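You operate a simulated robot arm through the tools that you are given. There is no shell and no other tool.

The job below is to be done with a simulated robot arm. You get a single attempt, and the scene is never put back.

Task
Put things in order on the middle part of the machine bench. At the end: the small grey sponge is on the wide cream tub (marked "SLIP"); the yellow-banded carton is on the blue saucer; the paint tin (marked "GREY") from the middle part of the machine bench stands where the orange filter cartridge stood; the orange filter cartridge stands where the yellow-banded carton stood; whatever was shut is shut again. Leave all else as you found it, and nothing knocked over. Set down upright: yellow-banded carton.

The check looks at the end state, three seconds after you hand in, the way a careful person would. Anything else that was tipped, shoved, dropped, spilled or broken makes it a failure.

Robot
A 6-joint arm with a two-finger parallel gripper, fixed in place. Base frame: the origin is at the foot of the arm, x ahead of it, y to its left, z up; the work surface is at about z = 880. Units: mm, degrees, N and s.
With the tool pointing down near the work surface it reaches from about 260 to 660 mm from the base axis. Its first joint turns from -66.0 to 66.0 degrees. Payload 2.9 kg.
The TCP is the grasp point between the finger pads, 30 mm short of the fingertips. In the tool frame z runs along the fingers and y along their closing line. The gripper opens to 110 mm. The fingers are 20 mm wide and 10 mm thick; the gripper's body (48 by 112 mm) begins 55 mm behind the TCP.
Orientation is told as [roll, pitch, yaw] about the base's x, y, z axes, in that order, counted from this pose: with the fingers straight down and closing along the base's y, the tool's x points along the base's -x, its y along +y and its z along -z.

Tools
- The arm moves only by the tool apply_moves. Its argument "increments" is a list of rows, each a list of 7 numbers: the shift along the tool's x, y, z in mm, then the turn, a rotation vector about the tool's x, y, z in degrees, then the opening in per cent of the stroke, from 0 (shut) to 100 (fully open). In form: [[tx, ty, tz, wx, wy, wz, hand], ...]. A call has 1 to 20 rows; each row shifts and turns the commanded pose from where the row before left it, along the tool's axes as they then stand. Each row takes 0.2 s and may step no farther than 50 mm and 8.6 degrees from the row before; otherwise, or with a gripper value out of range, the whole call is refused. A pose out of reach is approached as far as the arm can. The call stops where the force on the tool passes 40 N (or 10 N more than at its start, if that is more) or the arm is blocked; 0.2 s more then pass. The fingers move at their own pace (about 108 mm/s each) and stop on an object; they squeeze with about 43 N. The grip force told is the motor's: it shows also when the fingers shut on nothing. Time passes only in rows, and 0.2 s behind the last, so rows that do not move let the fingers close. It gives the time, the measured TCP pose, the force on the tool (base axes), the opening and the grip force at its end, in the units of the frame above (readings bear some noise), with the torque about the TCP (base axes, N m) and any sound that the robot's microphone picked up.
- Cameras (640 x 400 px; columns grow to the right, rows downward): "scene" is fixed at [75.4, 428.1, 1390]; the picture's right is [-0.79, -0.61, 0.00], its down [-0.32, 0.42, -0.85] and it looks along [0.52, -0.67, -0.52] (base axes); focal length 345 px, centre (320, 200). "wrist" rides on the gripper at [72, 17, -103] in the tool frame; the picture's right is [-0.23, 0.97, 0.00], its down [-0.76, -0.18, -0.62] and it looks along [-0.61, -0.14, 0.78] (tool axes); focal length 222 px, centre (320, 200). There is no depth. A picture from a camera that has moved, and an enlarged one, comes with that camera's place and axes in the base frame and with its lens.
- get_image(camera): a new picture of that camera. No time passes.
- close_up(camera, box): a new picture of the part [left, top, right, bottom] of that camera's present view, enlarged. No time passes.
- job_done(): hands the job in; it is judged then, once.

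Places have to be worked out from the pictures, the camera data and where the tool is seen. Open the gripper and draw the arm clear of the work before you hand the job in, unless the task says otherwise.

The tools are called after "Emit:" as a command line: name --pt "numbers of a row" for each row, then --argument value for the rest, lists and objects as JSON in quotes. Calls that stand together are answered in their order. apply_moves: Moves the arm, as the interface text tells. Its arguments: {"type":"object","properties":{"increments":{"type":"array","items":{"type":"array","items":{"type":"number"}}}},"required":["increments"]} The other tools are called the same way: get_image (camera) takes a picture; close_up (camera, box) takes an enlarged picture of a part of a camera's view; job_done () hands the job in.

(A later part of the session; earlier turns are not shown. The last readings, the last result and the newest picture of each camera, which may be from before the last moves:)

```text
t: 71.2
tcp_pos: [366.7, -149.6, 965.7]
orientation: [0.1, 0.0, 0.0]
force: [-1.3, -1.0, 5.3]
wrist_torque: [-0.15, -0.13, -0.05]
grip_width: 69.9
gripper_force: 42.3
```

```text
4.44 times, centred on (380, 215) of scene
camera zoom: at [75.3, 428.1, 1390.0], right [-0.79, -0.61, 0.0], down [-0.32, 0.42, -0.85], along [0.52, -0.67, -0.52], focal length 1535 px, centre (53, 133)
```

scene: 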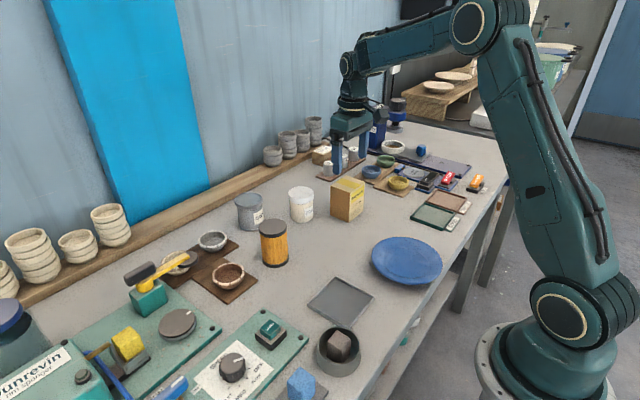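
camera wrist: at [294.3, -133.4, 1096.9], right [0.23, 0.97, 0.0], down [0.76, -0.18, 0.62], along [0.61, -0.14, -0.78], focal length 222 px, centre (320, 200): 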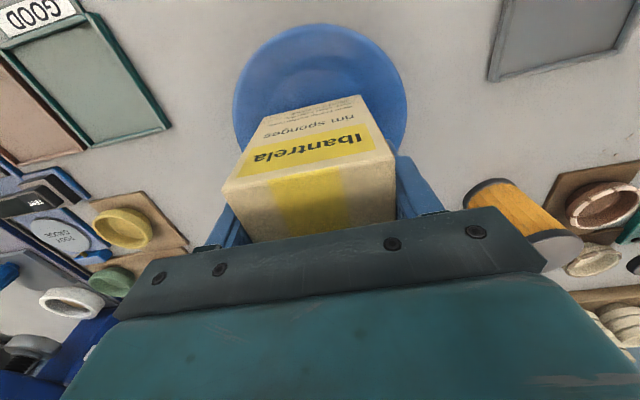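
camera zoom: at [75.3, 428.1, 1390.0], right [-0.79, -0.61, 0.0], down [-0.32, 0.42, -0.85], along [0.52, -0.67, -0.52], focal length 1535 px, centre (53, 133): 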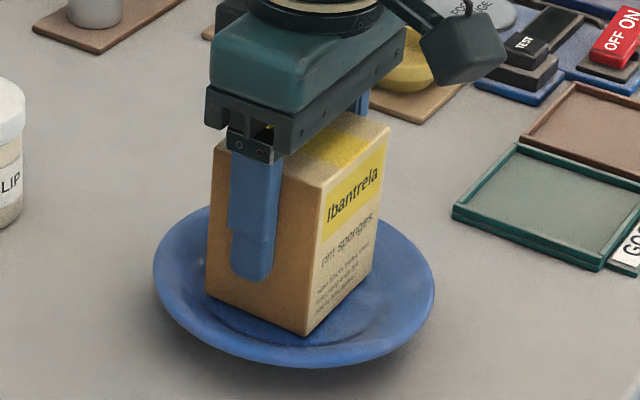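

Contact at 5 N: the carton rests on the saucer. I open the fingers gradually, limited to about 84 mm to stay clear of the rim.

Emit:
apply_moves --pt "0 0 0 0 0 0 62" --pt "0 0 0 0 0 0 66" --pt "0 0 0 0 0 0 72" --pt "0 0 0 0 0 0 78" --pt "0 0 0 0 0 0 78"

Emit:
close_up --camera "scene" --box '[330, 170, 430, 260]'

Emit:
get_image --camera "wrist"

```text
t: 72.4
tcp_pos: [367.0, -148.9, 963.3]
orientation: [0.0, 0.1, 0.0]
force: [0.2, 0.1, -0.7]
wrist_torque: [-0.01, -0.01, 0.0]
grip_width: 86.0
gripper_force: 0.0
```

```text
4.44 times, centred on (380, 215) of scene
camera zoom: at [75.4, 428.1, 1390.0], right [-0.79, -0.61, 0.0], down [-0.32, 0.42, -0.85], along [0.52, -0.67, -0.52], focal length 1535 px, centre (53, 133)
```

zoom: 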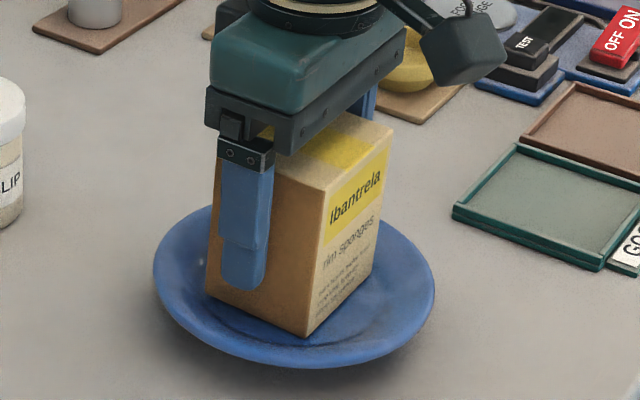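

```text
taken
camera wrist: at [294.2, -133.1, 1068.8], right [0.23, 0.97, 0.0], down [0.76, -0.18, 0.62], along [0.61, -0.14, -0.78], focal length 222 px, centre (320, 200)
```

wrist: 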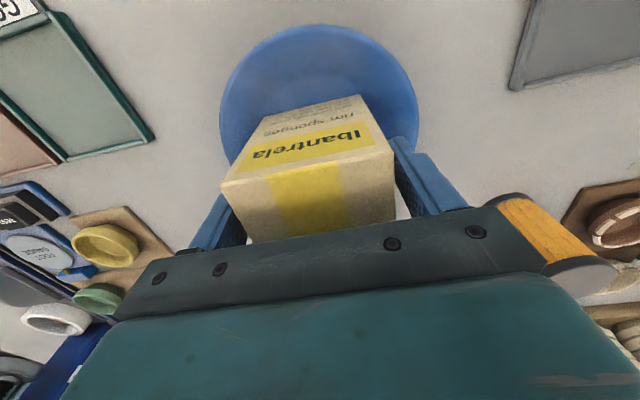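

The carton stands on its own. I lift straight up and view it.

Emit:
apply_moves --pt "0 0 -8 0 0 0 78" --pt "0 0 -15 0 0 0 78" --pt "0 0 -30 0 0 0 78" --pt "0 0 -40 0 0 0 78" --pt "0 0 -30 0 0 0 78" --pt "0 0 0 0 0 0 78"

Emit:
close_up --camera "scene" --box '[334, 170, 414, 260]'

Emit:
close_up --camera "wrist" --box '[220, 20, 420, 180]'

```text
t: 73.8
tcp_pos: [366.9, -150.1, 1089.1]
orientation: [-0.1, 0.1, 0.1]
force: [0.0, -0.6, -0.1]
wrist_torque: [-0.02, 0.02, -0.01]
grip_width: 85.8
gripper_force: 0.0
```

```text
4.44 times, centred on (374, 215) of scene
camera zoom: at [75.4, 428.1, 1390.0], right [-0.79, -0.61, 0.0], down [-0.32, 0.42, -0.85], along [0.52, -0.67, -0.52], focal length 1535 px, centre (80, 133)
```

zoom: 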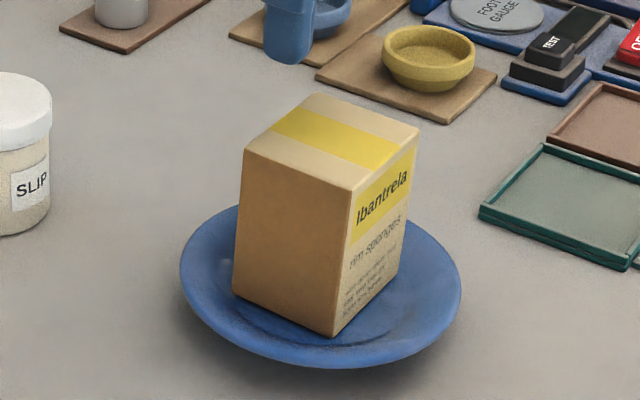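

```text
2.50 times, centred on (320, 100) of wrist
camera zoom: at [294.8, -133.5, 1193.2], right [0.23, 0.97, 0.0], down [0.76, -0.18, 0.62], along [0.61, -0.14, -0.78], focal length 555 px, centre (320, 450)
```

zoom: 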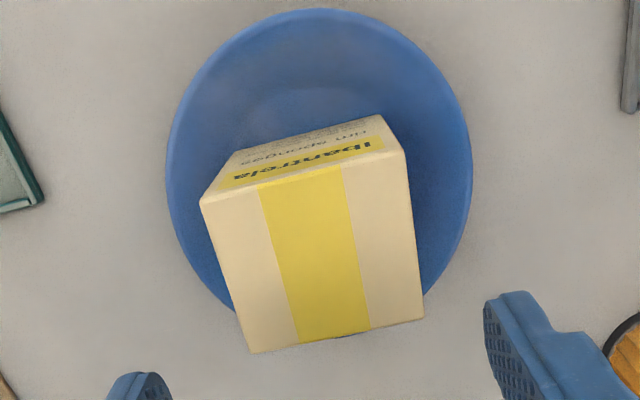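

The carton is upright, level and centred on the saucer at (365, -150.6). The saucer is back at its original image position. Next is the orange cartridge, so I move above it and check its location.

Emit:
apply_moves --pt "-27 37 0 0 0 0 90" --pt "-27 37 0 0 0 0 90" --pt "-27 37 0 0 0 0 90" --pt "-27 37 0 0 0 0 90" --pt "-27 37.5 0 0 0 0 90" --pt "0 0 0 0 0 0 90" --pt "0 0 0 0 0 0 90"

Emit:
get_image --camera "wrist"

Emit:
close_up --camera "wrist" --box '[260, 60, 380, 180]'

Emit:
close_up --camera "scene" --box '[240, 210, 310, 280]'

```text
t: 75.4
tcp_pos: [502.8, 35.3, 1087.4]
orientation: [0.0, 0.0, 0.0]
force: [0.0, 0.1, -0.1]
wrist_torque: [0.0, -0.02, 0.0]
grip_width: 98.9
gripper_force: 0.1
```

```text
taken
camera wrist: at [428.9, 51.9, 1192.7], right [0.23, 0.97, 0.0], down [0.76, -0.18, 0.62], along [0.61, -0.14, -0.78], focal length 222 px, centre (320, 200)
```

wrist: 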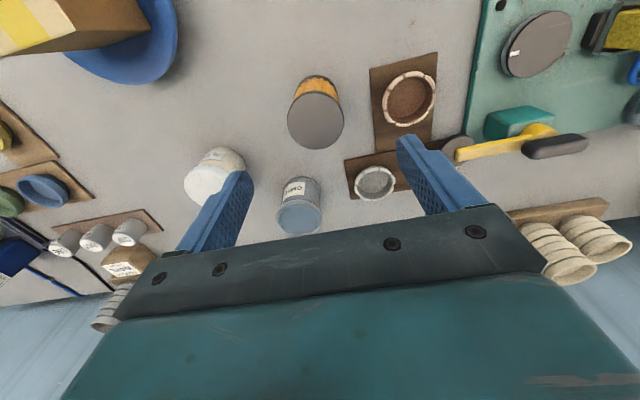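

```text
3.33 times, centred on (320, 120) of wrist
camera zoom: at [428.9, 51.9, 1192.7], right [0.23, 0.97, 0.0], down [0.76, -0.18, 0.62], along [0.61, -0.14, -0.78], focal length 740 px, centre (320, 467)
```

zoom: 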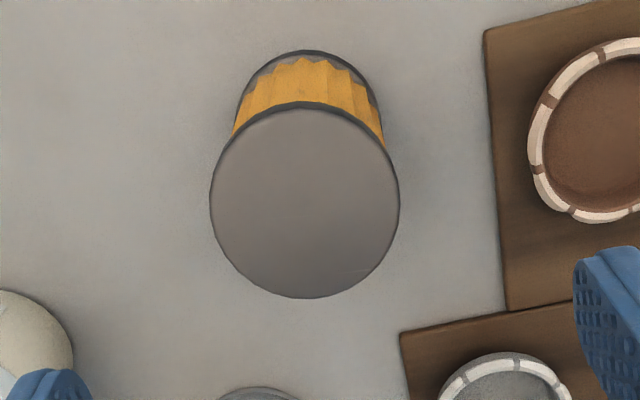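

```text
5.71 times, centred on (275, 245) of scene
camera zoom: at [75.4, 428.1, 1390.0], right [-0.79, -0.61, 0.0], down [-0.32, 0.42, -0.85], along [0.52, -0.67, -0.52], focal length 1974 px, centre (577, -57)
```

zoom: 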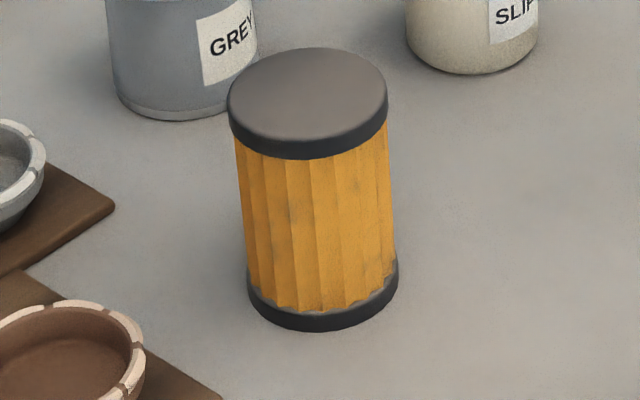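

Both cameras now put the cartridge at (506, 29.4), diameter about 58 and top z≈970. I shift to that centre and descend around it.

Emit:
apply_moves --pt "-3.6 -5.7 30 0 0 0 90" --pt "0 0 40 0 0 0 90" --pt "0 0 35 0 0 0 90" --pt "0 0 25 0 0 0 90" --pt "0 0 14 0 0 0 90" --pt "0 0 8 0 0 0 90" --pt "0 0 0 0 0 0 90"

Emit:
get_image --camera "wrist"

Emit:
close_up --camera "scene" --box '[220, 180, 330, 280]'

```text
t: 77.0
tcp_pos: [506.5, 30.0, 934.8]
orientation: [0.0, 0.1, 0.0]
force: [-0.9, 0.3, -0.2]
wrist_torque: [-0.01, 0.0, -0.01]
grip_width: 98.8
gripper_force: 0.1
```

```text
taken
camera wrist: at [433.6, 46.6, 1039.4], right [0.23, 0.97, 0.0], down [0.76, -0.18, 0.62], along [0.61, -0.14, -0.78], focal length 222 px, centre (320, 200)
```

wrist: 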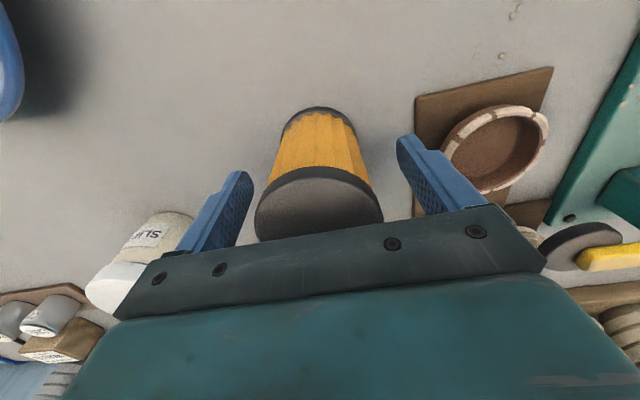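

```text
4.00 times, centred on (275, 230) of scene
camera zoom: at [75.5, 428.1, 1390.0], right [-0.79, -0.61, 0.0], down [-0.32, 0.42, -0.85], along [0.52, -0.67, -0.52], focal length 1382 px, centre (500, 80)
```

zoom: 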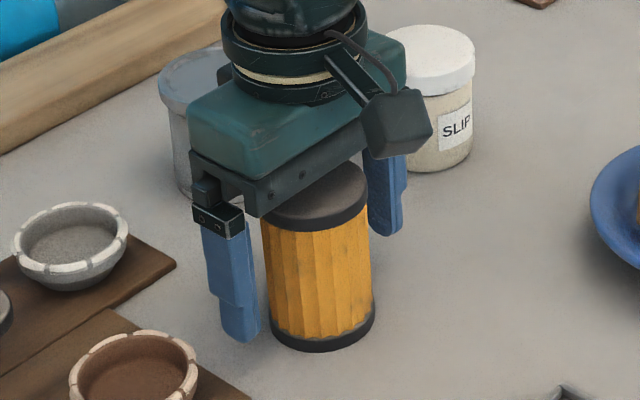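

The cartridge is centred between the fingers. I close and lift gently, then check for slip.

Emit:
apply_moves --pt "0 0 0 0 0 0 65" --pt "0 0 0 0 0 0 50" --pt "0 0 0 0 0 0 30" --pt "0 0 0 0 0 0 0" --pt "0 0 0 0 0 0 0"

Emit:
apply_moves --pt "0 0 -2 0 0 0 0" --pt "0 0 -5 0 0 0 0" --pt "0 0 -7 0 0 0 0" --pt "0 0 -8 0 0 0 0" --pt "0 0 -8 0 0 0 0" --pt "0 0 -8 0 0 0 0" --pt "0 0 -7 0 0 0 0" --pt "0 0 -5 0 0 0 0" --pt "0 0 0 0 0 0 0"

Emit:
get_image --camera "wrist"

Emit:
close_up --camera "scene" --box '[220, 160, 330, 280]'

```text
t: 78.2
tcp_pos: [507.6, 30.4, 935.3]
orientation: [0.0, 0.0, 0.1]
force: [0.3, 0.4, -0.3]
wrist_torque: [0.01, 0.01, 0.02]
grip_width: 56.1
gripper_force: 41.9
```

```text
t: 80.2
tcp_pos: [504.5, 28.9, 986.1]
orientation: [0.0, 0.0, 0.0]
force: [0.3, -0.1, 0.0]
wrist_torque: [0.0, 0.02, -0.01]
grip_width: 56.3
gripper_force: 42.8
```

```text
taken
camera wrist: at [432.6, 46.7, 1090.1], right [0.23, 0.97, 0.0], down [0.76, -0.18, 0.62], along [0.61, -0.14, -0.78], focal length 222 px, centre (320, 200)
```

wrist: 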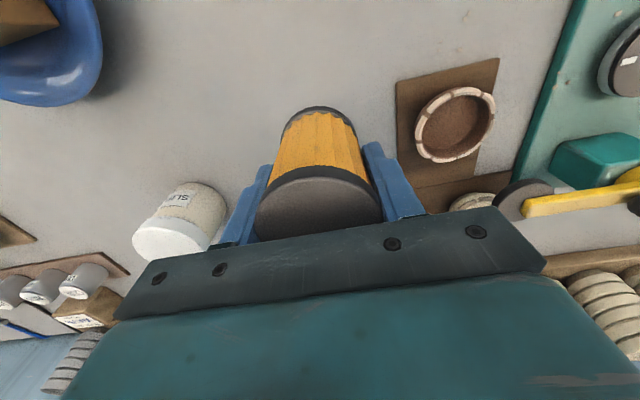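

```text
3.33 times, centred on (275, 220) of scene
camera zoom: at [75.5, 428.1, 1390.0], right [-0.79, -0.61, 0.0], down [-0.32, 0.42, -0.85], along [0.52, -0.67, -0.52], focal length 1151 px, centre (470, 133)
```

zoom: 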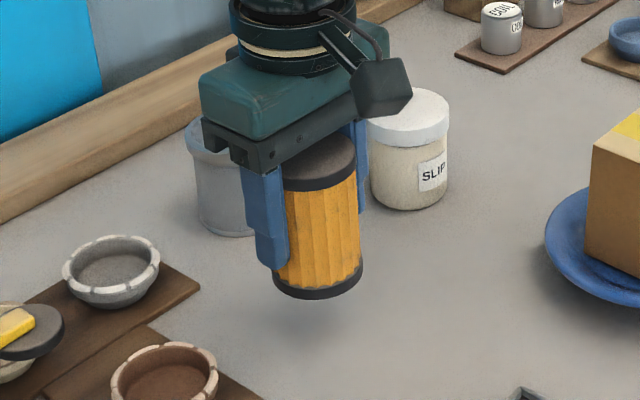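

No slip; the cartridge is light and sits squarely. I carry it slowly around the SLIP tub, through the gap at x≈470.

Emit:
apply_moves --pt "2 -4 0 0 0 0 0" --pt "4.5 -9 0 0 0 0 0" --pt "6 -12 0 0 0 0 0" --pt "6 -12 0 0 0 0 0" --pt "6 -12 0 0 0 0 0" --pt "6 -12 0 0 0 0 0" --pt "4.9 -10 0 0 0 0 0" --pt "0 -12 0 0 0 0 0" --pt "0 -12 0 0 0 0 0" --pt "0 -12 0 0 0 0 0" --pt "0 -12 0 0 0 0 0" --pt "0 -12 0 0 0 0 0" --pt "0 -12 0 0 0 0 0" --pt "0 -8 0 0 0 0 0" --pt "0 0 0 0 0 0 0"

Emit:
get_image --camera "wrist"

Emit:
get_image --camera "scene"

```text
t: 83.4
tcp_pos: [469.3, -120.2, 985.2]
orientation: [0.0, 0.0, 0.0]
force: [0.5, 0.6, -1.2]
wrist_torque: [0.03, 0.0, 0.03]
grip_width: 56.0
gripper_force: 42.7
```

```text
taken
camera wrist: at [397.0, -104.6, 1090.5], right [0.23, 0.97, 0.0], down [0.76, -0.18, 0.62], along [0.61, -0.14, -0.78], focal length 222 px, centre (320, 200)
```

wrist: 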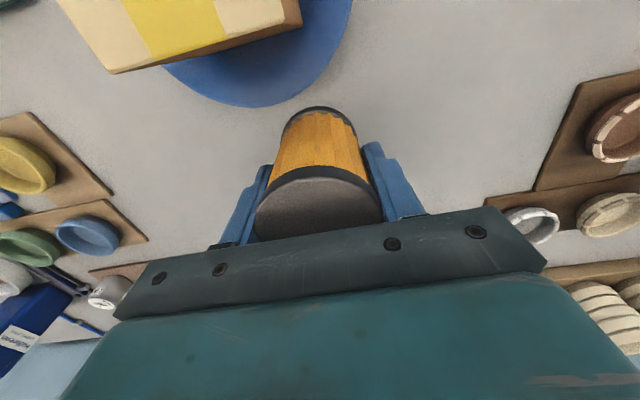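

```text
taken
```

scene: 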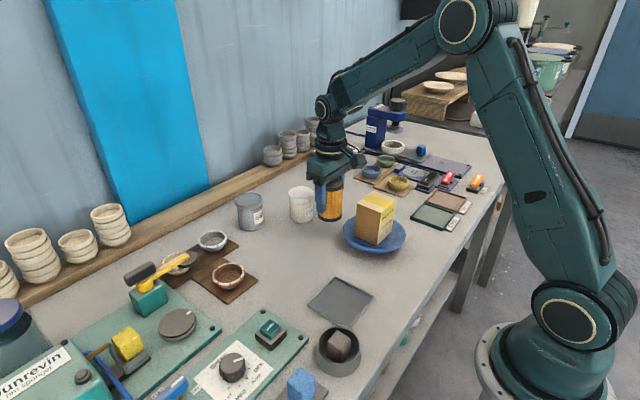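

It is stable. I continue past the tub and then out to the carton's old place.

Emit:
apply_moves --pt "0 -8 0 0 0 0 0" --pt "0 -12 0 0 0 0 0" --pt "0 -12 0 0 0 0 0" --pt "0 -12 0 0 0 0 0" --pt "0 -12 0 0 0 0 0" --pt "0 -12 0 0 0 0 0" --pt "0 -12 0 0 0 0 0" --pt "0 -12 0 0 0 0 0" --pt "-2 -10 0 0 0 0 0" --pt "-8 -6 0 0 0 0 0" --pt "-9.6 -6.2 0 0 0 0 0" --pt "-10 -7 0 0 0 0 0" --pt "-10 -7 0 0 0 0 0" --pt "-10 -7 0 0 0 0 0" --pt "-10 -7 0 0 0 0 0" --pt "-10 -7 0 0 0 0 0" --pt "-10 -7 0 0 0 0 0" --pt "-10 -5 0 0 0 0 0" --pt "-6.3 -1.3 0 0 0 0 0" --pt "0 0 0 0 0 0 0"

Emit:
get_image --camera "wrist"

Emit:
close_up --camera "scene" --box '[290, 110, 410, 220]'

```text
t: 87.6
tcp_pos: [565.4, -283.5, 987.2]
orientation: [0.0, -0.1, 0.0]
force: [-0.6, 0.2, -0.8]
wrist_torque: [-0.01, 0.03, 0.03]
grip_width: 56.1
gripper_force: 43.1
```

```text
taken
camera wrist: at [493.5, -267.2, 1090.8], right [0.23, 0.97, 0.0], down [0.76, -0.18, 0.62], along [0.61, -0.14, -0.78], focal length 222 px, centre (320, 200)
```

wrist: 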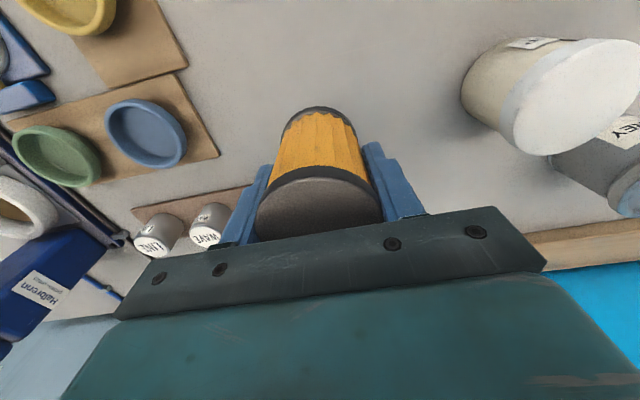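

```text
3.64 times, centred on (350, 165) of scene
camera zoom: at [75.5, 428.1, 1390.0], right [-0.79, -0.61, 0.0], down [-0.32, 0.42, -0.85], along [0.52, -0.67, -0.52], focal length 1256 px, centre (211, 327)
```

zoom: 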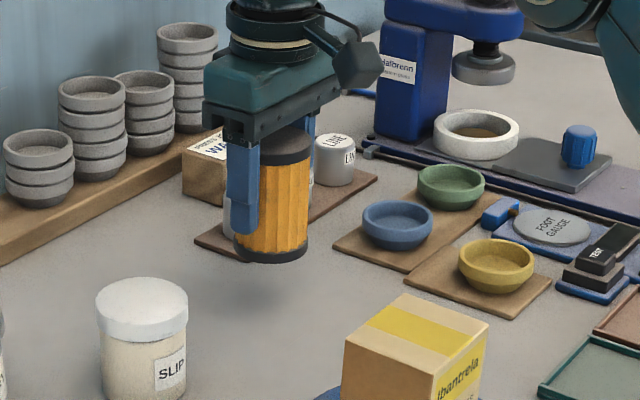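

I am still 7 mm short in y. I correct that and lower to the bench.

Emit:
apply_moves --pt "0 -4 0 0 0 0 0" --pt "0 -3 0 0 0 0 0" --pt "0 0 6 0 0 0 0" --pt "0 0 9 0 0 0 0" --pt "0 0 9 0 0 0 0" --pt "0 0 9 0 0 0 0" --pt "0 0 7 0 0 0 0" --pt "0 0 5 0 0 0 0" --pt "0 0 3 0 0 0 0" --pt "0 0 1 0 0 0 0" --pt "0 0 0 0 0 0 0" --pt "0 0 0 0 0 0 0"

Emit:
close_up --camera "scene" --box '[290, 110, 410, 220]'

Emit:
get_image --camera "wrist"

```text
t: 90.2
tcp_pos: [565.7, -290.5, 937.3]
orientation: [0.0, -0.1, 0.0]
force: [0.0, -0.3, -1.2]
wrist_torque: [-0.01, -0.02, -0.03]
grip_width: 56.2
gripper_force: 43.0
```

```text
3.64 times, centred on (350, 165) of scene
camera zoom: at [75.5, 428.1, 1390.0], right [-0.79, -0.61, 0.0], down [-0.32, 0.42, -0.85], along [0.52, -0.67, -0.52], focal length 1256 px, centre (211, 327)
```

zoom: 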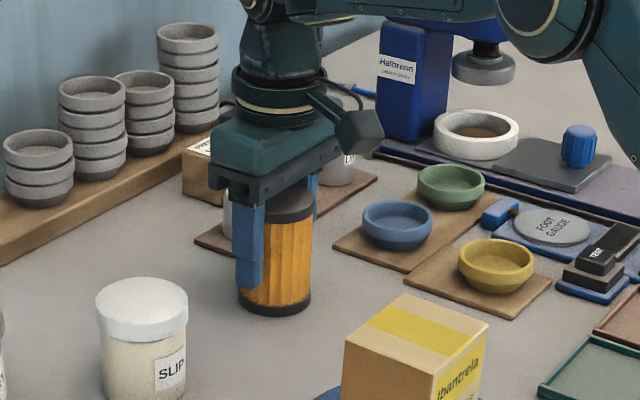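

```text
taken
camera wrist: at [492.9, -273.8, 1041.2], right [0.23, 0.97, 0.0], down [0.76, -0.18, 0.62], along [0.61, -0.14, -0.78], focal length 222 px, centre (320, 200)
```

wrist: 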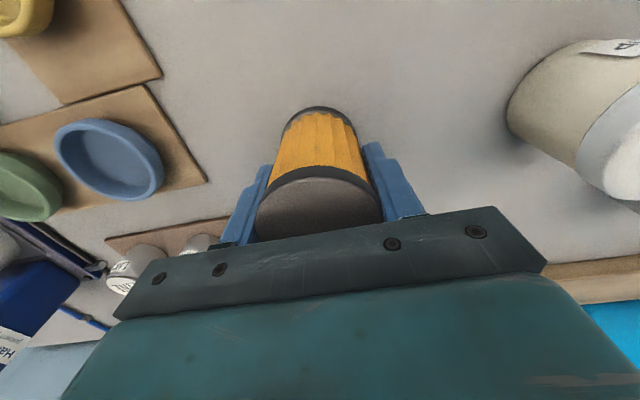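

There is 1 mm left to the original grip height. I lower until light contact.

Emit:
apply_moves --pt "0 0 0.8 0 0 0 0" --pt "0 0 0 0 0 0 0"

Emit:
apply_moves --pt "0 0 0.5 0 0 0 0" --pt "0 0 0 0 0 0 0"

```text
t: 90.8
tcp_pos: [565.2, -289.7, 936.3]
orientation: [0.0, 0.0, 0.0]
force: [-0.2, 0.0, -2.2]
wrist_torque: [-0.03, -0.01, 0.0]
grip_width: 56.3
gripper_force: 42.8
```

```text
t: 91.4
tcp_pos: [566.3, -290.3, 935.5]
orientation: [0.0, 0.0, 0.1]
force: [-0.6, 0.6, -1.4]
wrist_torque: [0.01, 0.01, -0.02]
grip_width: 56.1
gripper_force: 42.7
```

Emit:
apply_moves --pt "0 0 0.6 0 0 0 0" --pt "0 0 0 0 0 0 0"

Emit:
close_up --camera "scene" --box '[310, 140, 370, 210]'

```text
t: 92.0
tcp_pos: [566.1, -290.5, 935.1]
orientation: [0.0, 0.0, 0.0]
force: [-1.6, 1.6, 4.2]
wrist_torque: [0.22, 0.1, 0.02]
grip_width: 55.9
gripper_force: 43.5
```

```text
5.71 times, centred on (340, 175) of scene
camera zoom: at [75.3, 428.2, 1390.0], right [-0.79, -0.61, 0.0], down [-0.32, 0.42, -0.85], along [0.52, -0.67, -0.52], focal length 1974 px, centre (206, 343)
```

zoom: 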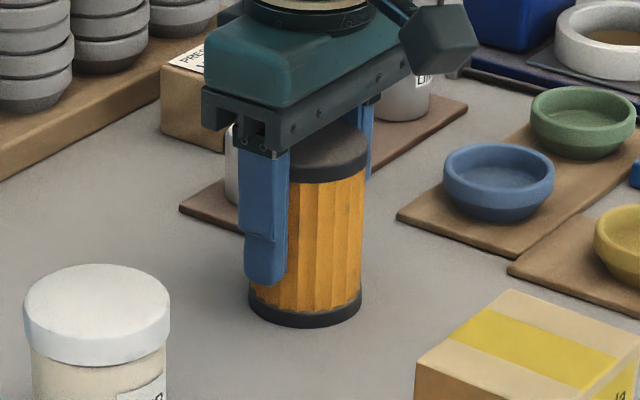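

Light contact (4 N). I open the fingers slowly, then rise straight up.

Emit:
apply_moves --pt "0 0 0 0 0 0 50" --pt "0 0 0 0 0 0 56" --pt "0 0 0 0 0 0 65" --pt "0 0 0 0 0 0 80" --pt "0 0 0 0 0 0 80" --pt "0 0 -10 0 0 0 80" --pt "0 0 -25 0 0 0 80" --pt "0 0 -40 0 0 0 80" --pt "0 0 -40 0 0 0 80" --pt "0 0 -35 0 0 0 80" --pt "0 0 0 0 0 0 80"

Emit:
close_up --camera "scene" --box '[300, 140, 380, 210]'

Emit:
close_up --camera "wrist" --box '[260, 60, 380, 180]'

Emit:
get_image --camera "wrist"

```text
t: 94.4
tcp_pos: [565.5, -291.0, 1086.6]
orientation: [-0.1, 0.0, -0.1]
force: [-0.4, -0.4, 0.4]
wrist_torque: [-0.01, 0.0, 0.01]
grip_width: 88.2
gripper_force: 0.1
```

```text
5.71 times, centred on (340, 175) of scene
camera zoom: at [75.4, 428.1, 1390.0], right [-0.79, -0.61, 0.0], down [-0.32, 0.42, -0.85], along [0.52, -0.67, -0.52], focal length 1974 px, centre (206, 343)
```

zoom: 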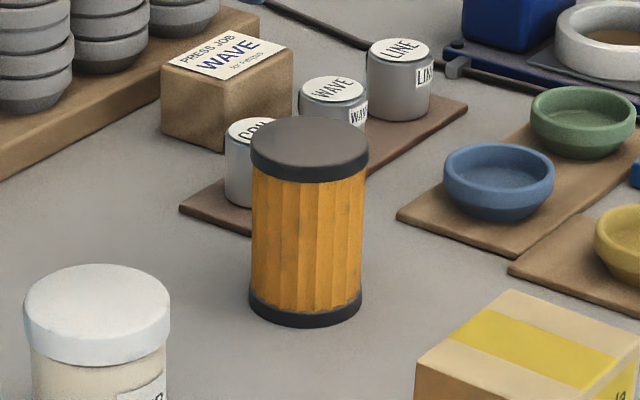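

```text
3.33 times, centred on (320, 120) of wrist
camera zoom: at [492.7, -274.9, 1190.9], right [0.23, 0.97, 0.0], down [0.76, -0.18, 0.62], along [0.61, -0.14, -0.78], focal length 740 px, centre (320, 467)
```

zoom: 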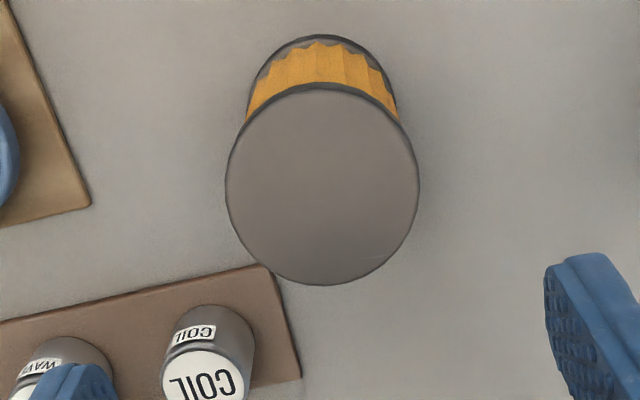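

```text
taken
camera wrist: at [492.7, -274.9, 1190.9], right [0.23, 0.97, 0.0], down [0.76, -0.18, 0.62], along [0.61, -0.14, -0.78], focal length 222 px, centre (320, 200)
```

wrist: 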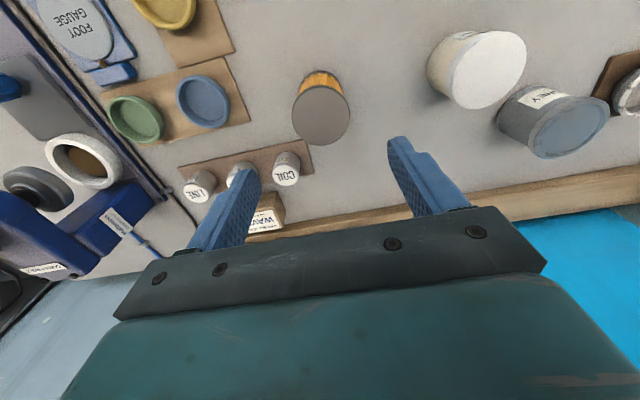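

The cartridge stands upright at the carton's old place (about (565, -291)). Next is the GREY tin: I hover near it and measure.

Emit:
apply_moves --pt "-5.7 43.5 0 0 0 0 90" --pt "-5.7 43.5 0 0 0 0 90" --pt "-5.7 43.5 0 0 0 0 90" --pt "-5.7 43.5 0 0 0 0 90" --pt "-5.7 43.5 0 0 0 0 90" --pt "-5.6 43.7 0 0 0 0 90" --pt "0 0 0 0 0 0 90" --pt "0 0 0 0 0 0 90"

Emit:
get_image --camera "wrist"

Emit:
close_up --camera "wrist" --box '[260, 70, 420, 210]'

Emit:
close_up --camera "scene" --box '[220, 170, 330, 250]'

```text
t: 96.2
tcp_pos: [599.0, -28.3, 1085.9]
orientation: [0.0, 0.0, 0.0]
force: [0.3, 0.3, 0.2]
wrist_torque: [0.04, -0.02, 0.02]
grip_width: 99.1
gripper_force: 0.0
```

```text
taken
camera wrist: at [525.9, -11.8, 1190.6], right [0.23, 0.97, 0.0], down [0.76, -0.18, 0.62], along [0.61, -0.14, -0.78], focal length 222 px, centre (320, 200)
```

wrist: 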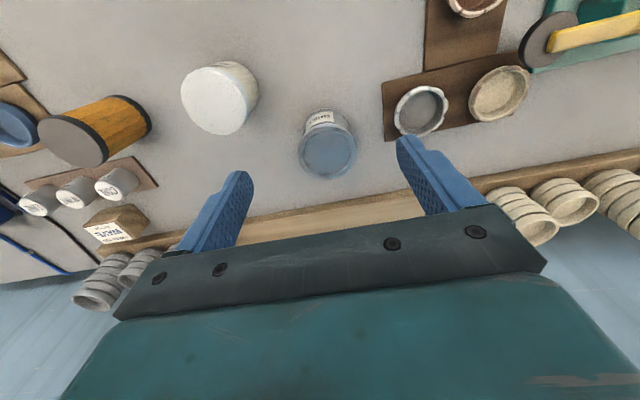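

```text
2.86 times, centred on (340, 140) of wrist
camera zoom: at [525.9, -11.8, 1190.6], right [0.23, 0.97, 0.0], down [0.76, -0.18, 0.62], along [0.61, -0.14, -0.78], focal length 635 px, centre (263, 371)
```

zoom: 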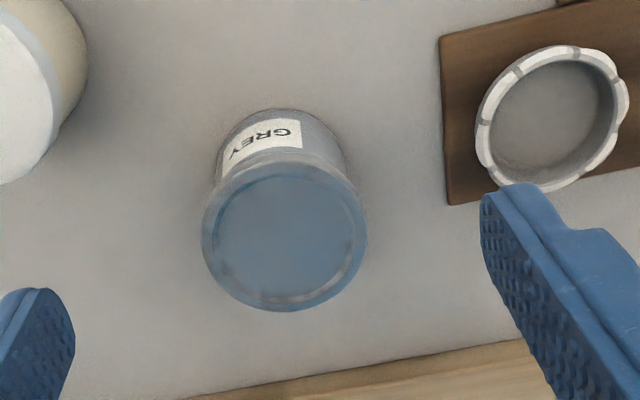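

```text
5.00 times, centred on (275, 210) of scene
camera zoom: at [75.4, 428.1, 1390.0], right [-0.79, -0.61, 0.0], down [-0.32, 0.42, -0.85], along [0.52, -0.67, -0.52], focal length 1727 px, centre (545, 150)
```

zoom: 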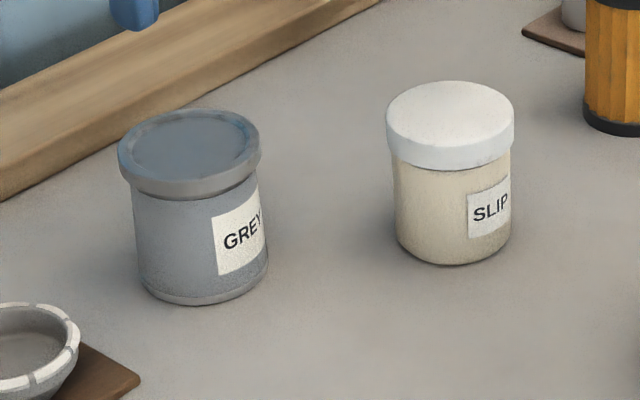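

Triangulation puts the GREY tin at (648, -31.5), with lid radius about 33.5 and top z≈953. That is near the reach limit but inside it. I move above it, descend partly and check.

Emit:
apply_moves --pt "-24 -0.7 20 0 0 0 100" --pt "-24 -0.8 20 0 0 0 100" --pt "0 0 40 0 0 0 100" --pt "0 0 30 0 0 0 100" --pt "0 0 0 0 0 0 100" --pt "0 0 0 0 0 0 100"

Emit:
get_image --camera "wrist"

Emit:
close_up --camera "scene" --box '[210, 130, 330, 240]'

```text
t: 97.6
tcp_pos: [646.6, -29.3, 973.6]
orientation: [-0.1, 0.0, 0.0]
force: [-0.2, -0.2, -0.9]
wrist_torque: [-0.02, 0.0, 0.01]
grip_width: 110.0
gripper_force: 0.1
```

```text
taken
camera wrist: at [574.2, -13.6, 1077.4], right [0.23, 0.97, 0.0], down [0.76, -0.18, 0.62], along [0.61, -0.14, -0.78], focal length 222 px, centre (320, 200)
```

wrist: 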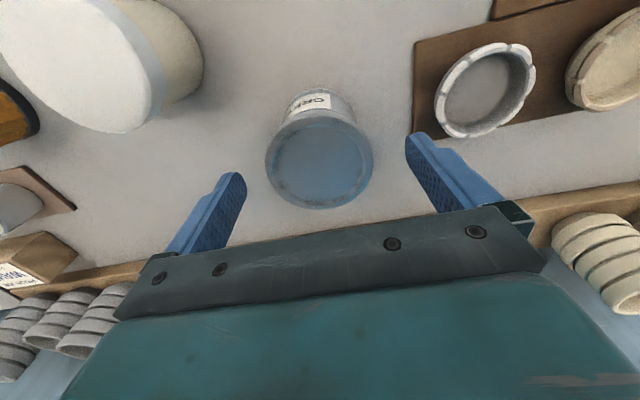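

```text
3.64 times, centred on (270, 185) of scene
camera zoom: at [75.4, 428.1, 1390.0], right [-0.79, -0.61, 0.0], down [-0.32, 0.42, -0.85], along [0.52, -0.67, -0.52], focal length 1256 px, centre (502, 254)
```

zoom: 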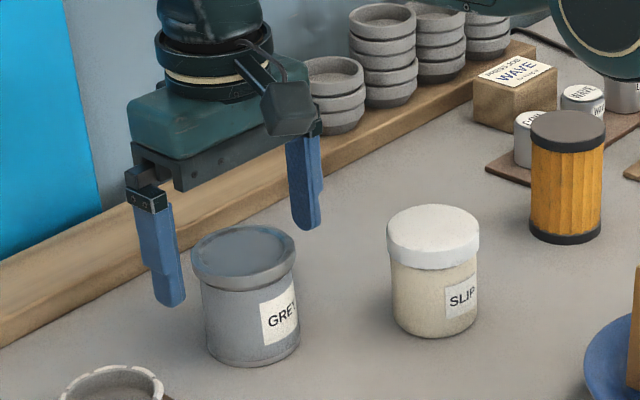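

Well aligned. I descend to TCP z≈920 around the tin.

Emit:
apply_moves --pt "0 -0.5 20 0 0 0 100" --pt "0 0 15 0 0 0 100" --pt "0 0 12 0 0 0 100" --pt "0 0 8 0 0 0 100" --pt "0 0 0 0 0 0 100"

Emit:
get_image --camera "wrist"

Emit:
close_up --camera "scene" --box '[210, 150, 310, 240]'

```text
t: 98.8
tcp_pos: [647.4, -29.7, 918.8]
orientation: [0.0, 0.0, 0.0]
force: [0.0, 0.6, 0.1]
wrist_torque: [0.0, 0.02, 0.01]
grip_width: 110.2
gripper_force: 0.1
```

```text
taken
camera wrist: at [574.7, -13.4, 1023.1], right [0.23, 0.97, 0.0], down [0.76, -0.18, 0.62], along [0.61, -0.14, -0.78], focal length 222 px, centre (320, 200)
```

wrist: 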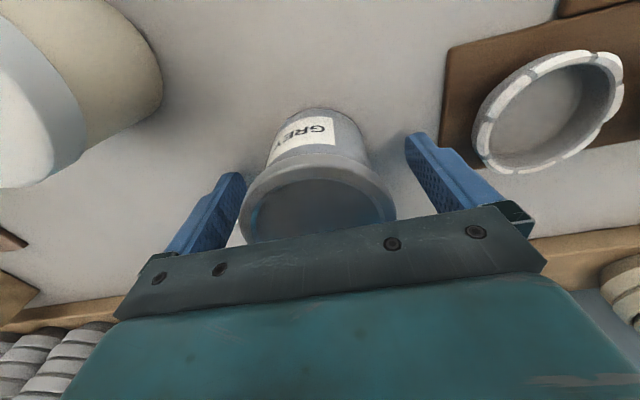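

```text
4.44 times, centred on (260, 195) of scene
camera zoom: at [75.4, 428.1, 1390.0], right [-0.79, -0.61, 0.0], down [-0.32, 0.42, -0.85], along [0.52, -0.67, -0.52], focal length 1535 px, centre (587, 222)
```

zoom: 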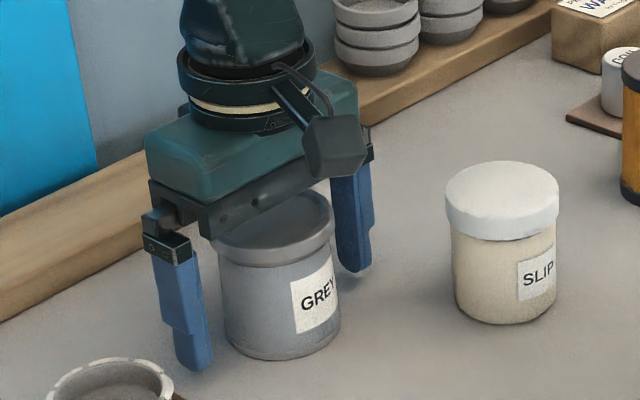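

The tin is between the fingers. I close and do a small test lift of 6 mm to see that the whole tin comes up together.

Emit:
apply_moves --pt "0 0 0 0 0 0 75" --pt "0 0 0 0 0 0 60" --pt "0 0 0 0 0 0 40" --pt "0 0 0 0 0 0 0" --pt "0 0 0 0 0 0 0"

Emit:
apply_moves --pt "0 0 -2 0 0 0 0" --pt "0 0 -3 0 0 0 0" --pt "0 0 -3 0 0 0 0" --pt "0 0 0 0 0 0 0"

Emit:
close_up --camera "scene" --box '[210, 150, 310, 240]'

Emit:
get_image --camera "wrist"

```text
t: 100.0
tcp_pos: [647.0, -29.6, 918.3]
orientation: [0.0, 0.0, -0.1]
force: [0.5, -1.0, -0.7]
wrist_torque: [-0.04, 0.0, 0.02]
grip_width: 63.6
gripper_force: 42.8
```

```text
t: 101.0
tcp_pos: [648.0, -31.1, 927.1]
orientation: [0.0, 0.0, -0.1]
force: [0.1, -0.7, -2.2]
wrist_torque: [0.01, -0.03, 0.02]
grip_width: 63.5
gripper_force: 43.4
```

```text
4.44 times, centred on (260, 195) of scene
camera zoom: at [75.5, 428.1, 1390.0], right [-0.79, -0.61, 0.0], down [-0.32, 0.42, -0.85], along [0.52, -0.67, -0.52], focal length 1535 px, centre (587, 222)
```

zoom: 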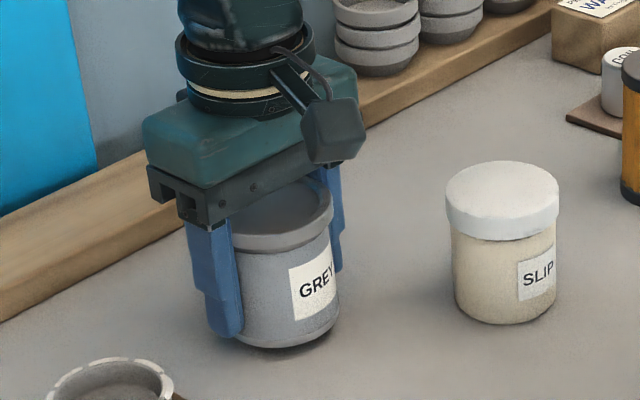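

```text
taken
camera wrist: at [575.0, -13.9, 1031.5], right [0.23, 0.97, 0.0], down [0.76, -0.18, 0.62], along [0.61, -0.14, -0.78], focal length 222 px, centre (320, 200)
```

wrist: 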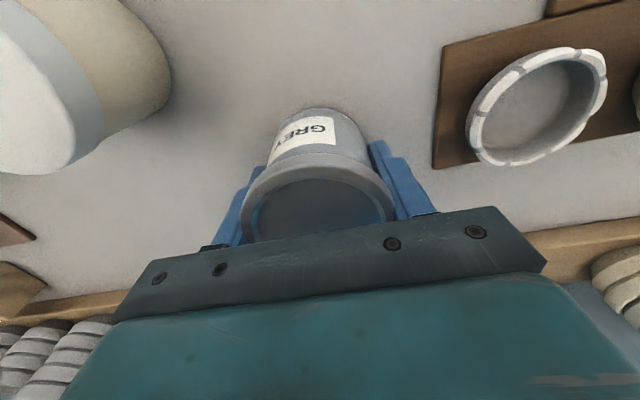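

The tin lifts as one piece, gripped on its body (63.5 mm). I raise it further and carry it slowly to the cartridge's old spot (505.8, 29.4).

Emit:
apply_moves --pt "0 0 -5 0 0 0 0" --pt "0 0 -8 0 0 0 0" --pt "0 0 -8 0 0 0 0" --pt "0 0 -6 0 0 0 0" --pt "4 1.7 0 0 0 0 0" --pt "8 3.4 0 0 0 0 0" --pt "10 4.3 0 0 0 0 0" --pt "11 4.7 0 0 0 0 0" --pt "11 4.7 0 0 0 0 0" --pt "11 4.7 0 0 0 0 0" --pt "11 4.7 0 0 0 0 0" --pt "11 4.7 0 0 0 0 0" --pt "0 0 0 0 0 0 0"

Emit:
get_image --camera "wrist"

Emit:
close_up --camera "scene" --box '[200, 150, 340, 270]'

```text
t: 103.8
tcp_pos: [570.5, 1.4, 954.7]
orientation: [0.0, 0.0, 0.0]
force: [-0.2, 0.2, -2.2]
wrist_torque: [0.02, 0.02, -0.03]
grip_width: 63.7
gripper_force: 43.1
```

```text
taken
camera wrist: at [497.5, 17.6, 1059.3], right [0.23, 0.97, 0.0], down [0.76, -0.18, 0.62], along [0.61, -0.14, -0.78], focal length 222 px, centre (320, 200)
```

wrist: 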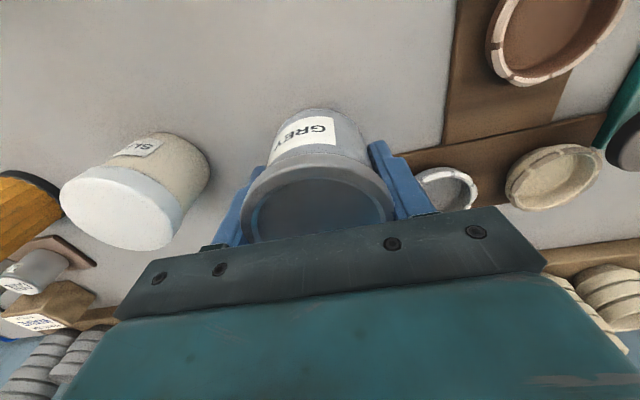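

```text
3.33 times, centred on (270, 210) of scene
camera zoom: at [75.5, 428.1, 1390.0], right [-0.79, -0.61, 0.0], down [-0.32, 0.42, -0.85], along [0.52, -0.67, -0.52], focal length 1151 px, centre (487, 167)
```

zoom: 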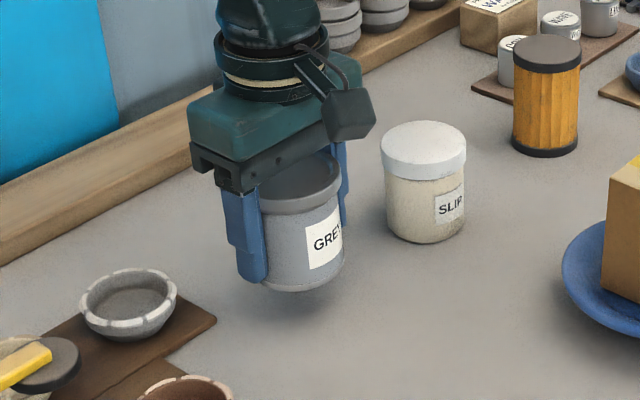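

Stable. I finish the carry to (505.5, 29.3).

Emit:
apply_moves --pt "5 2.1 0 0 0 0 0" --pt "10 4.3 0 0 0 0 0" --pt "11 4.7 0 0 0 0 0" --pt "11 4.7 0 0 0 0 0" --pt "11 4.7 0 0 0 0 0" --pt "9 3.8 0 0 0 0 0" --pt "6 2.6 0 0 0 0 0" --pt "2.8 1.2 0 0 0 0 0" --pt "0 0 0 0 0 0 0" --pt "0 0 8 0 0 0 0" --pt "0 0 8 0 0 0 0" --pt "0 0 7 0 0 0 0" --pt "0 0 5 0 0 0 0" --pt "0 0 4 0 0 0 0" --pt "0 0 2 0 0 0 0" --pt "0 0 0 0 0 0 0" --pt "0 0 0 0 0 0 0"

Emit:
close_up --camera "scene" --box '[220, 180, 330, 280]'

Emit:
get_image --camera "wrist"

```text
t: 107.4
tcp_pos: [503.9, 29.1, 921.5]
orientation: [0.0, 0.0, 0.0]
force: [0.9, 1.0, -3.0]
wrist_torque: [0.03, -0.02, -0.02]
grip_width: 63.5
gripper_force: 42.8
```

```text
4.00 times, centred on (275, 230) of scene
camera zoom: at [75.5, 428.1, 1390.0], right [-0.79, -0.61, 0.0], down [-0.32, 0.42, -0.85], along [0.52, -0.67, -0.52], focal length 1382 px, centre (500, 80)
```

zoom: 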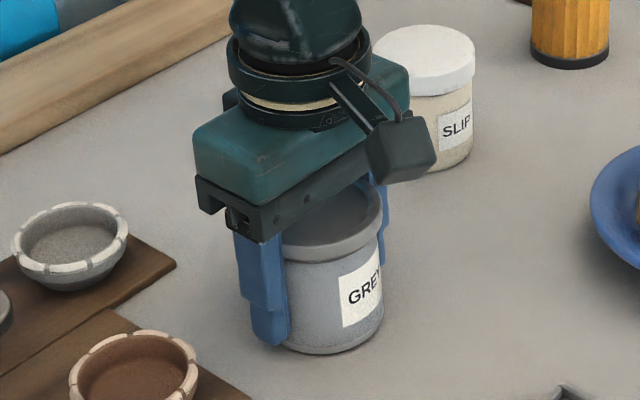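

```text
taken
camera wrist: at [432.4, 46.0, 1025.0], right [0.23, 0.97, 0.0], down [0.76, -0.18, 0.62], along [0.61, -0.14, -0.78], focal length 222 px, centre (320, 200)
```

wrist: 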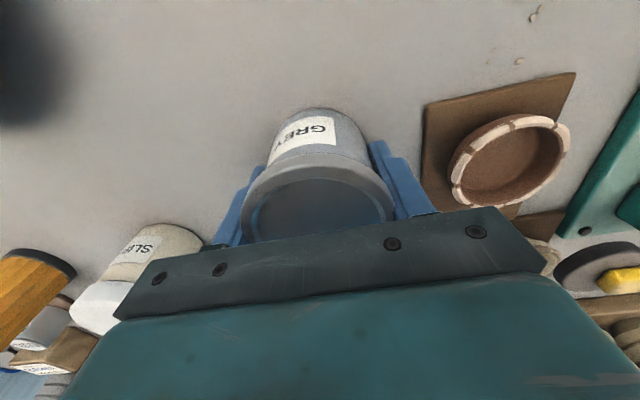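

About 1 mm above the bench. I lower in half-millimetre steps to light contact.

Emit:
apply_moves --pt "0 0 0.7 0 0 0 0" --pt "0 0 0 0 0 0 0"

Emit:
apply_moves --pt "0 0 0.5 0 0 0 0" --pt "0 0 0 0 0 0 0"

```text
t: 108.0
tcp_pos: [504.9, 30.0, 919.4]
orientation: [0.0, 0.0, 0.0]
force: [-0.8, 0.1, -2.0]
wrist_torque: [-0.04, -0.02, -0.01]
grip_width: 63.9
gripper_force: 43.7
```

```text
t: 108.6
tcp_pos: [505.0, 28.7, 920.2]
orientation: [0.0, 0.0, 0.1]
force: [-0.1, 0.2, -2.6]
wrist_torque: [0.02, -0.03, 0.0]
grip_width: 63.6
gripper_force: 42.9
```

Emit:
apply_moves --pt "0 0 0.5 0 0 0 0" --pt "0 0 0 0 0 0 0"

```text
t: 109.2
tcp_pos: [505.7, 29.5, 918.6]
orientation: [0.0, 0.0, 0.0]
force: [0.3, 0.6, -2.6]
wrist_torque: [0.01, 0.02, 0.0]
grip_width: 63.3
gripper_force: 43.6
```

The full weight still hangs on the fingers, so there is no contact yet. I step down a little more.

Emit:
apply_moves --pt "0 0 0.5 0 0 0 0" --pt "0 0 0 0 0 0 0"

Emit:
apply_moves --pt "0 0 0.5 0 0 0 0" --pt "0 0 0 0 0 0 0"

```text
t: 109.8
tcp_pos: [504.5, 29.7, 918.5]
orientation: [0.0, -0.1, 0.0]
force: [-0.1, 0.0, -2.3]
wrist_torque: [0.0, -0.03, -0.01]
grip_width: 63.3
gripper_force: 42.9
```

```text
t: 110.4
tcp_pos: [504.9, 29.9, 918.5]
orientation: [0.0, 0.0, 0.0]
force: [-1.8, -0.3, 4.9]
wrist_torque: [-0.14, 0.15, -0.04]
grip_width: 63.4
gripper_force: 43.0
```

Contact (5 N). I release gently and rise straight up.

Emit:
apply_moves --pt "0 0 0 0 0 0 58" --pt "0 0 0 0 0 0 64" --pt "0 0 0 0 0 0 74" --pt "0 0 0 0 0 0 86" --pt "0 0 0 0 0 0 86" --pt "0 0 -10 0 0 0 86" --pt "0 0 -25 0 0 0 86" --pt "0 0 -40 0 0 0 86" --pt "0 0 -40 0 0 0 86" --pt "0 0 -40 0 0 0 86" --pt "0 0 0 0 0 0 86"

Emit:
get_image --camera "wrist"

Emit:
get_image --camera "scene"

```text
t: 112.8
tcp_pos: [505.7, 30.6, 1073.4]
orientation: [0.1, 0.0, 0.0]
force: [0.6, 0.5, -0.5]
wrist_torque: [0.0, 0.02, 0.0]
grip_width: 94.8
gripper_force: 0.1
```

```text
taken
camera wrist: at [433.0, 47.4, 1177.5], right [0.23, 0.97, 0.0], down [0.76, -0.18, 0.62], along [0.61, -0.14, -0.78], focal length 222 px, centre (320, 200)
```

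wrist: 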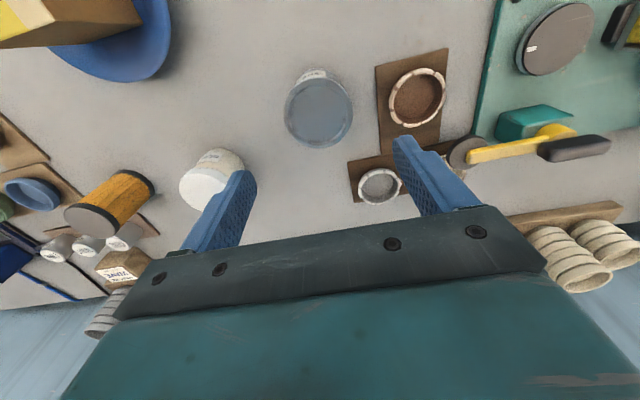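

```text
taken
```

scene: 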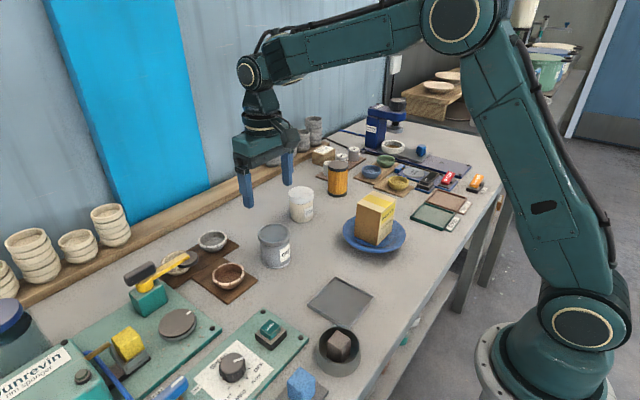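

The tin stands where the cartridge stood. Before fetching the sponge, I hover near the SLIP tub to measure its lid centre and height.

Emit:
apply_moves --pt "-11 -40 0 0 0 0 90" --pt "-11 -40 0 0 0 0 90" --pt "-11 -40 0 0 0 0 90" --pt "-11 -40 0 0 0 0 90" --pt "0 0 0 0 0 0 90" --pt "0 0 0 0 0 0 90"

Emit:
get_image --camera "wrist"

Emit:
close_up --camera "wrist" --box '[260, 60, 400, 180]'

Emit:
close_up --camera "scene" --box '[250, 170, 330, 280]'

```text
t: 114.2
tcp_pos: [549.3, -130.8, 1074.9]
orientation: [0.0, 0.1, 0.1]
force: [-0.6, 0.1, 0.0]
wrist_torque: [-0.01, -0.01, -0.01]
grip_width: 98.7
gripper_force: 0.0
```

```text
taken
camera wrist: at [476.4, -114.4, 1178.2], right [0.23, 0.97, 0.0], down [0.76, -0.18, 0.62], along [0.61, -0.14, -0.78], focal length 222 px, centre (320, 200)
```

wrist: 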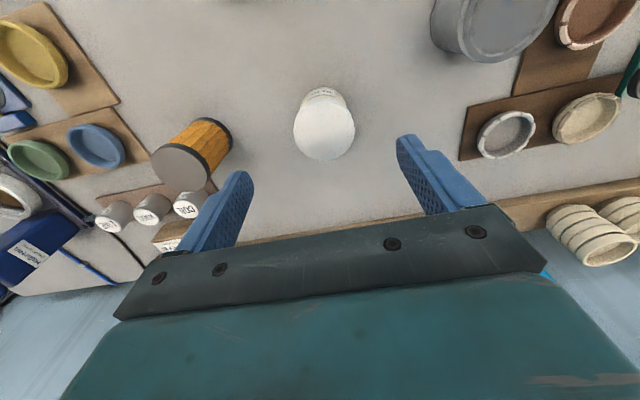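

```text
3.33 times, centred on (330, 120) of wrist
camera zoom: at [476.4, -114.4, 1178.2], right [0.23, 0.97, 0.0], down [0.76, -0.18, 0.62], along [0.61, -0.14, -0.78], focal length 740 px, centre (287, 467)
```

zoom: 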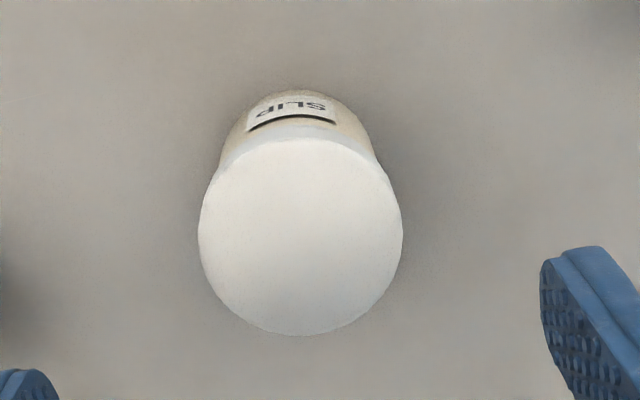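

```text
3.64 times, centred on (290, 225) of scene
camera zoom: at [75.5, 428.1, 1390.0], right [-0.79, -0.61, 0.0], down [-0.32, 0.42, -0.85], along [0.52, -0.67, -0.52], focal length 1256 px, centre (429, 109)
```

zoom: 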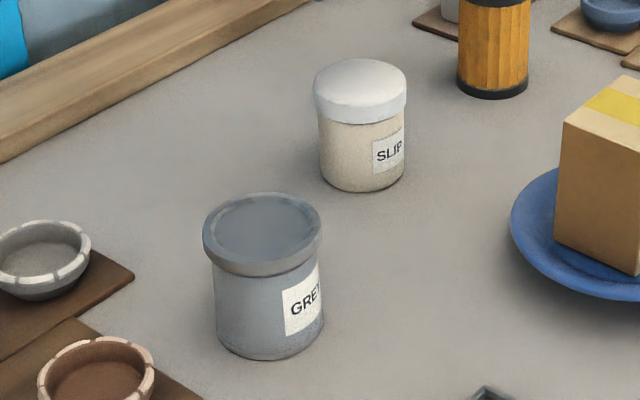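

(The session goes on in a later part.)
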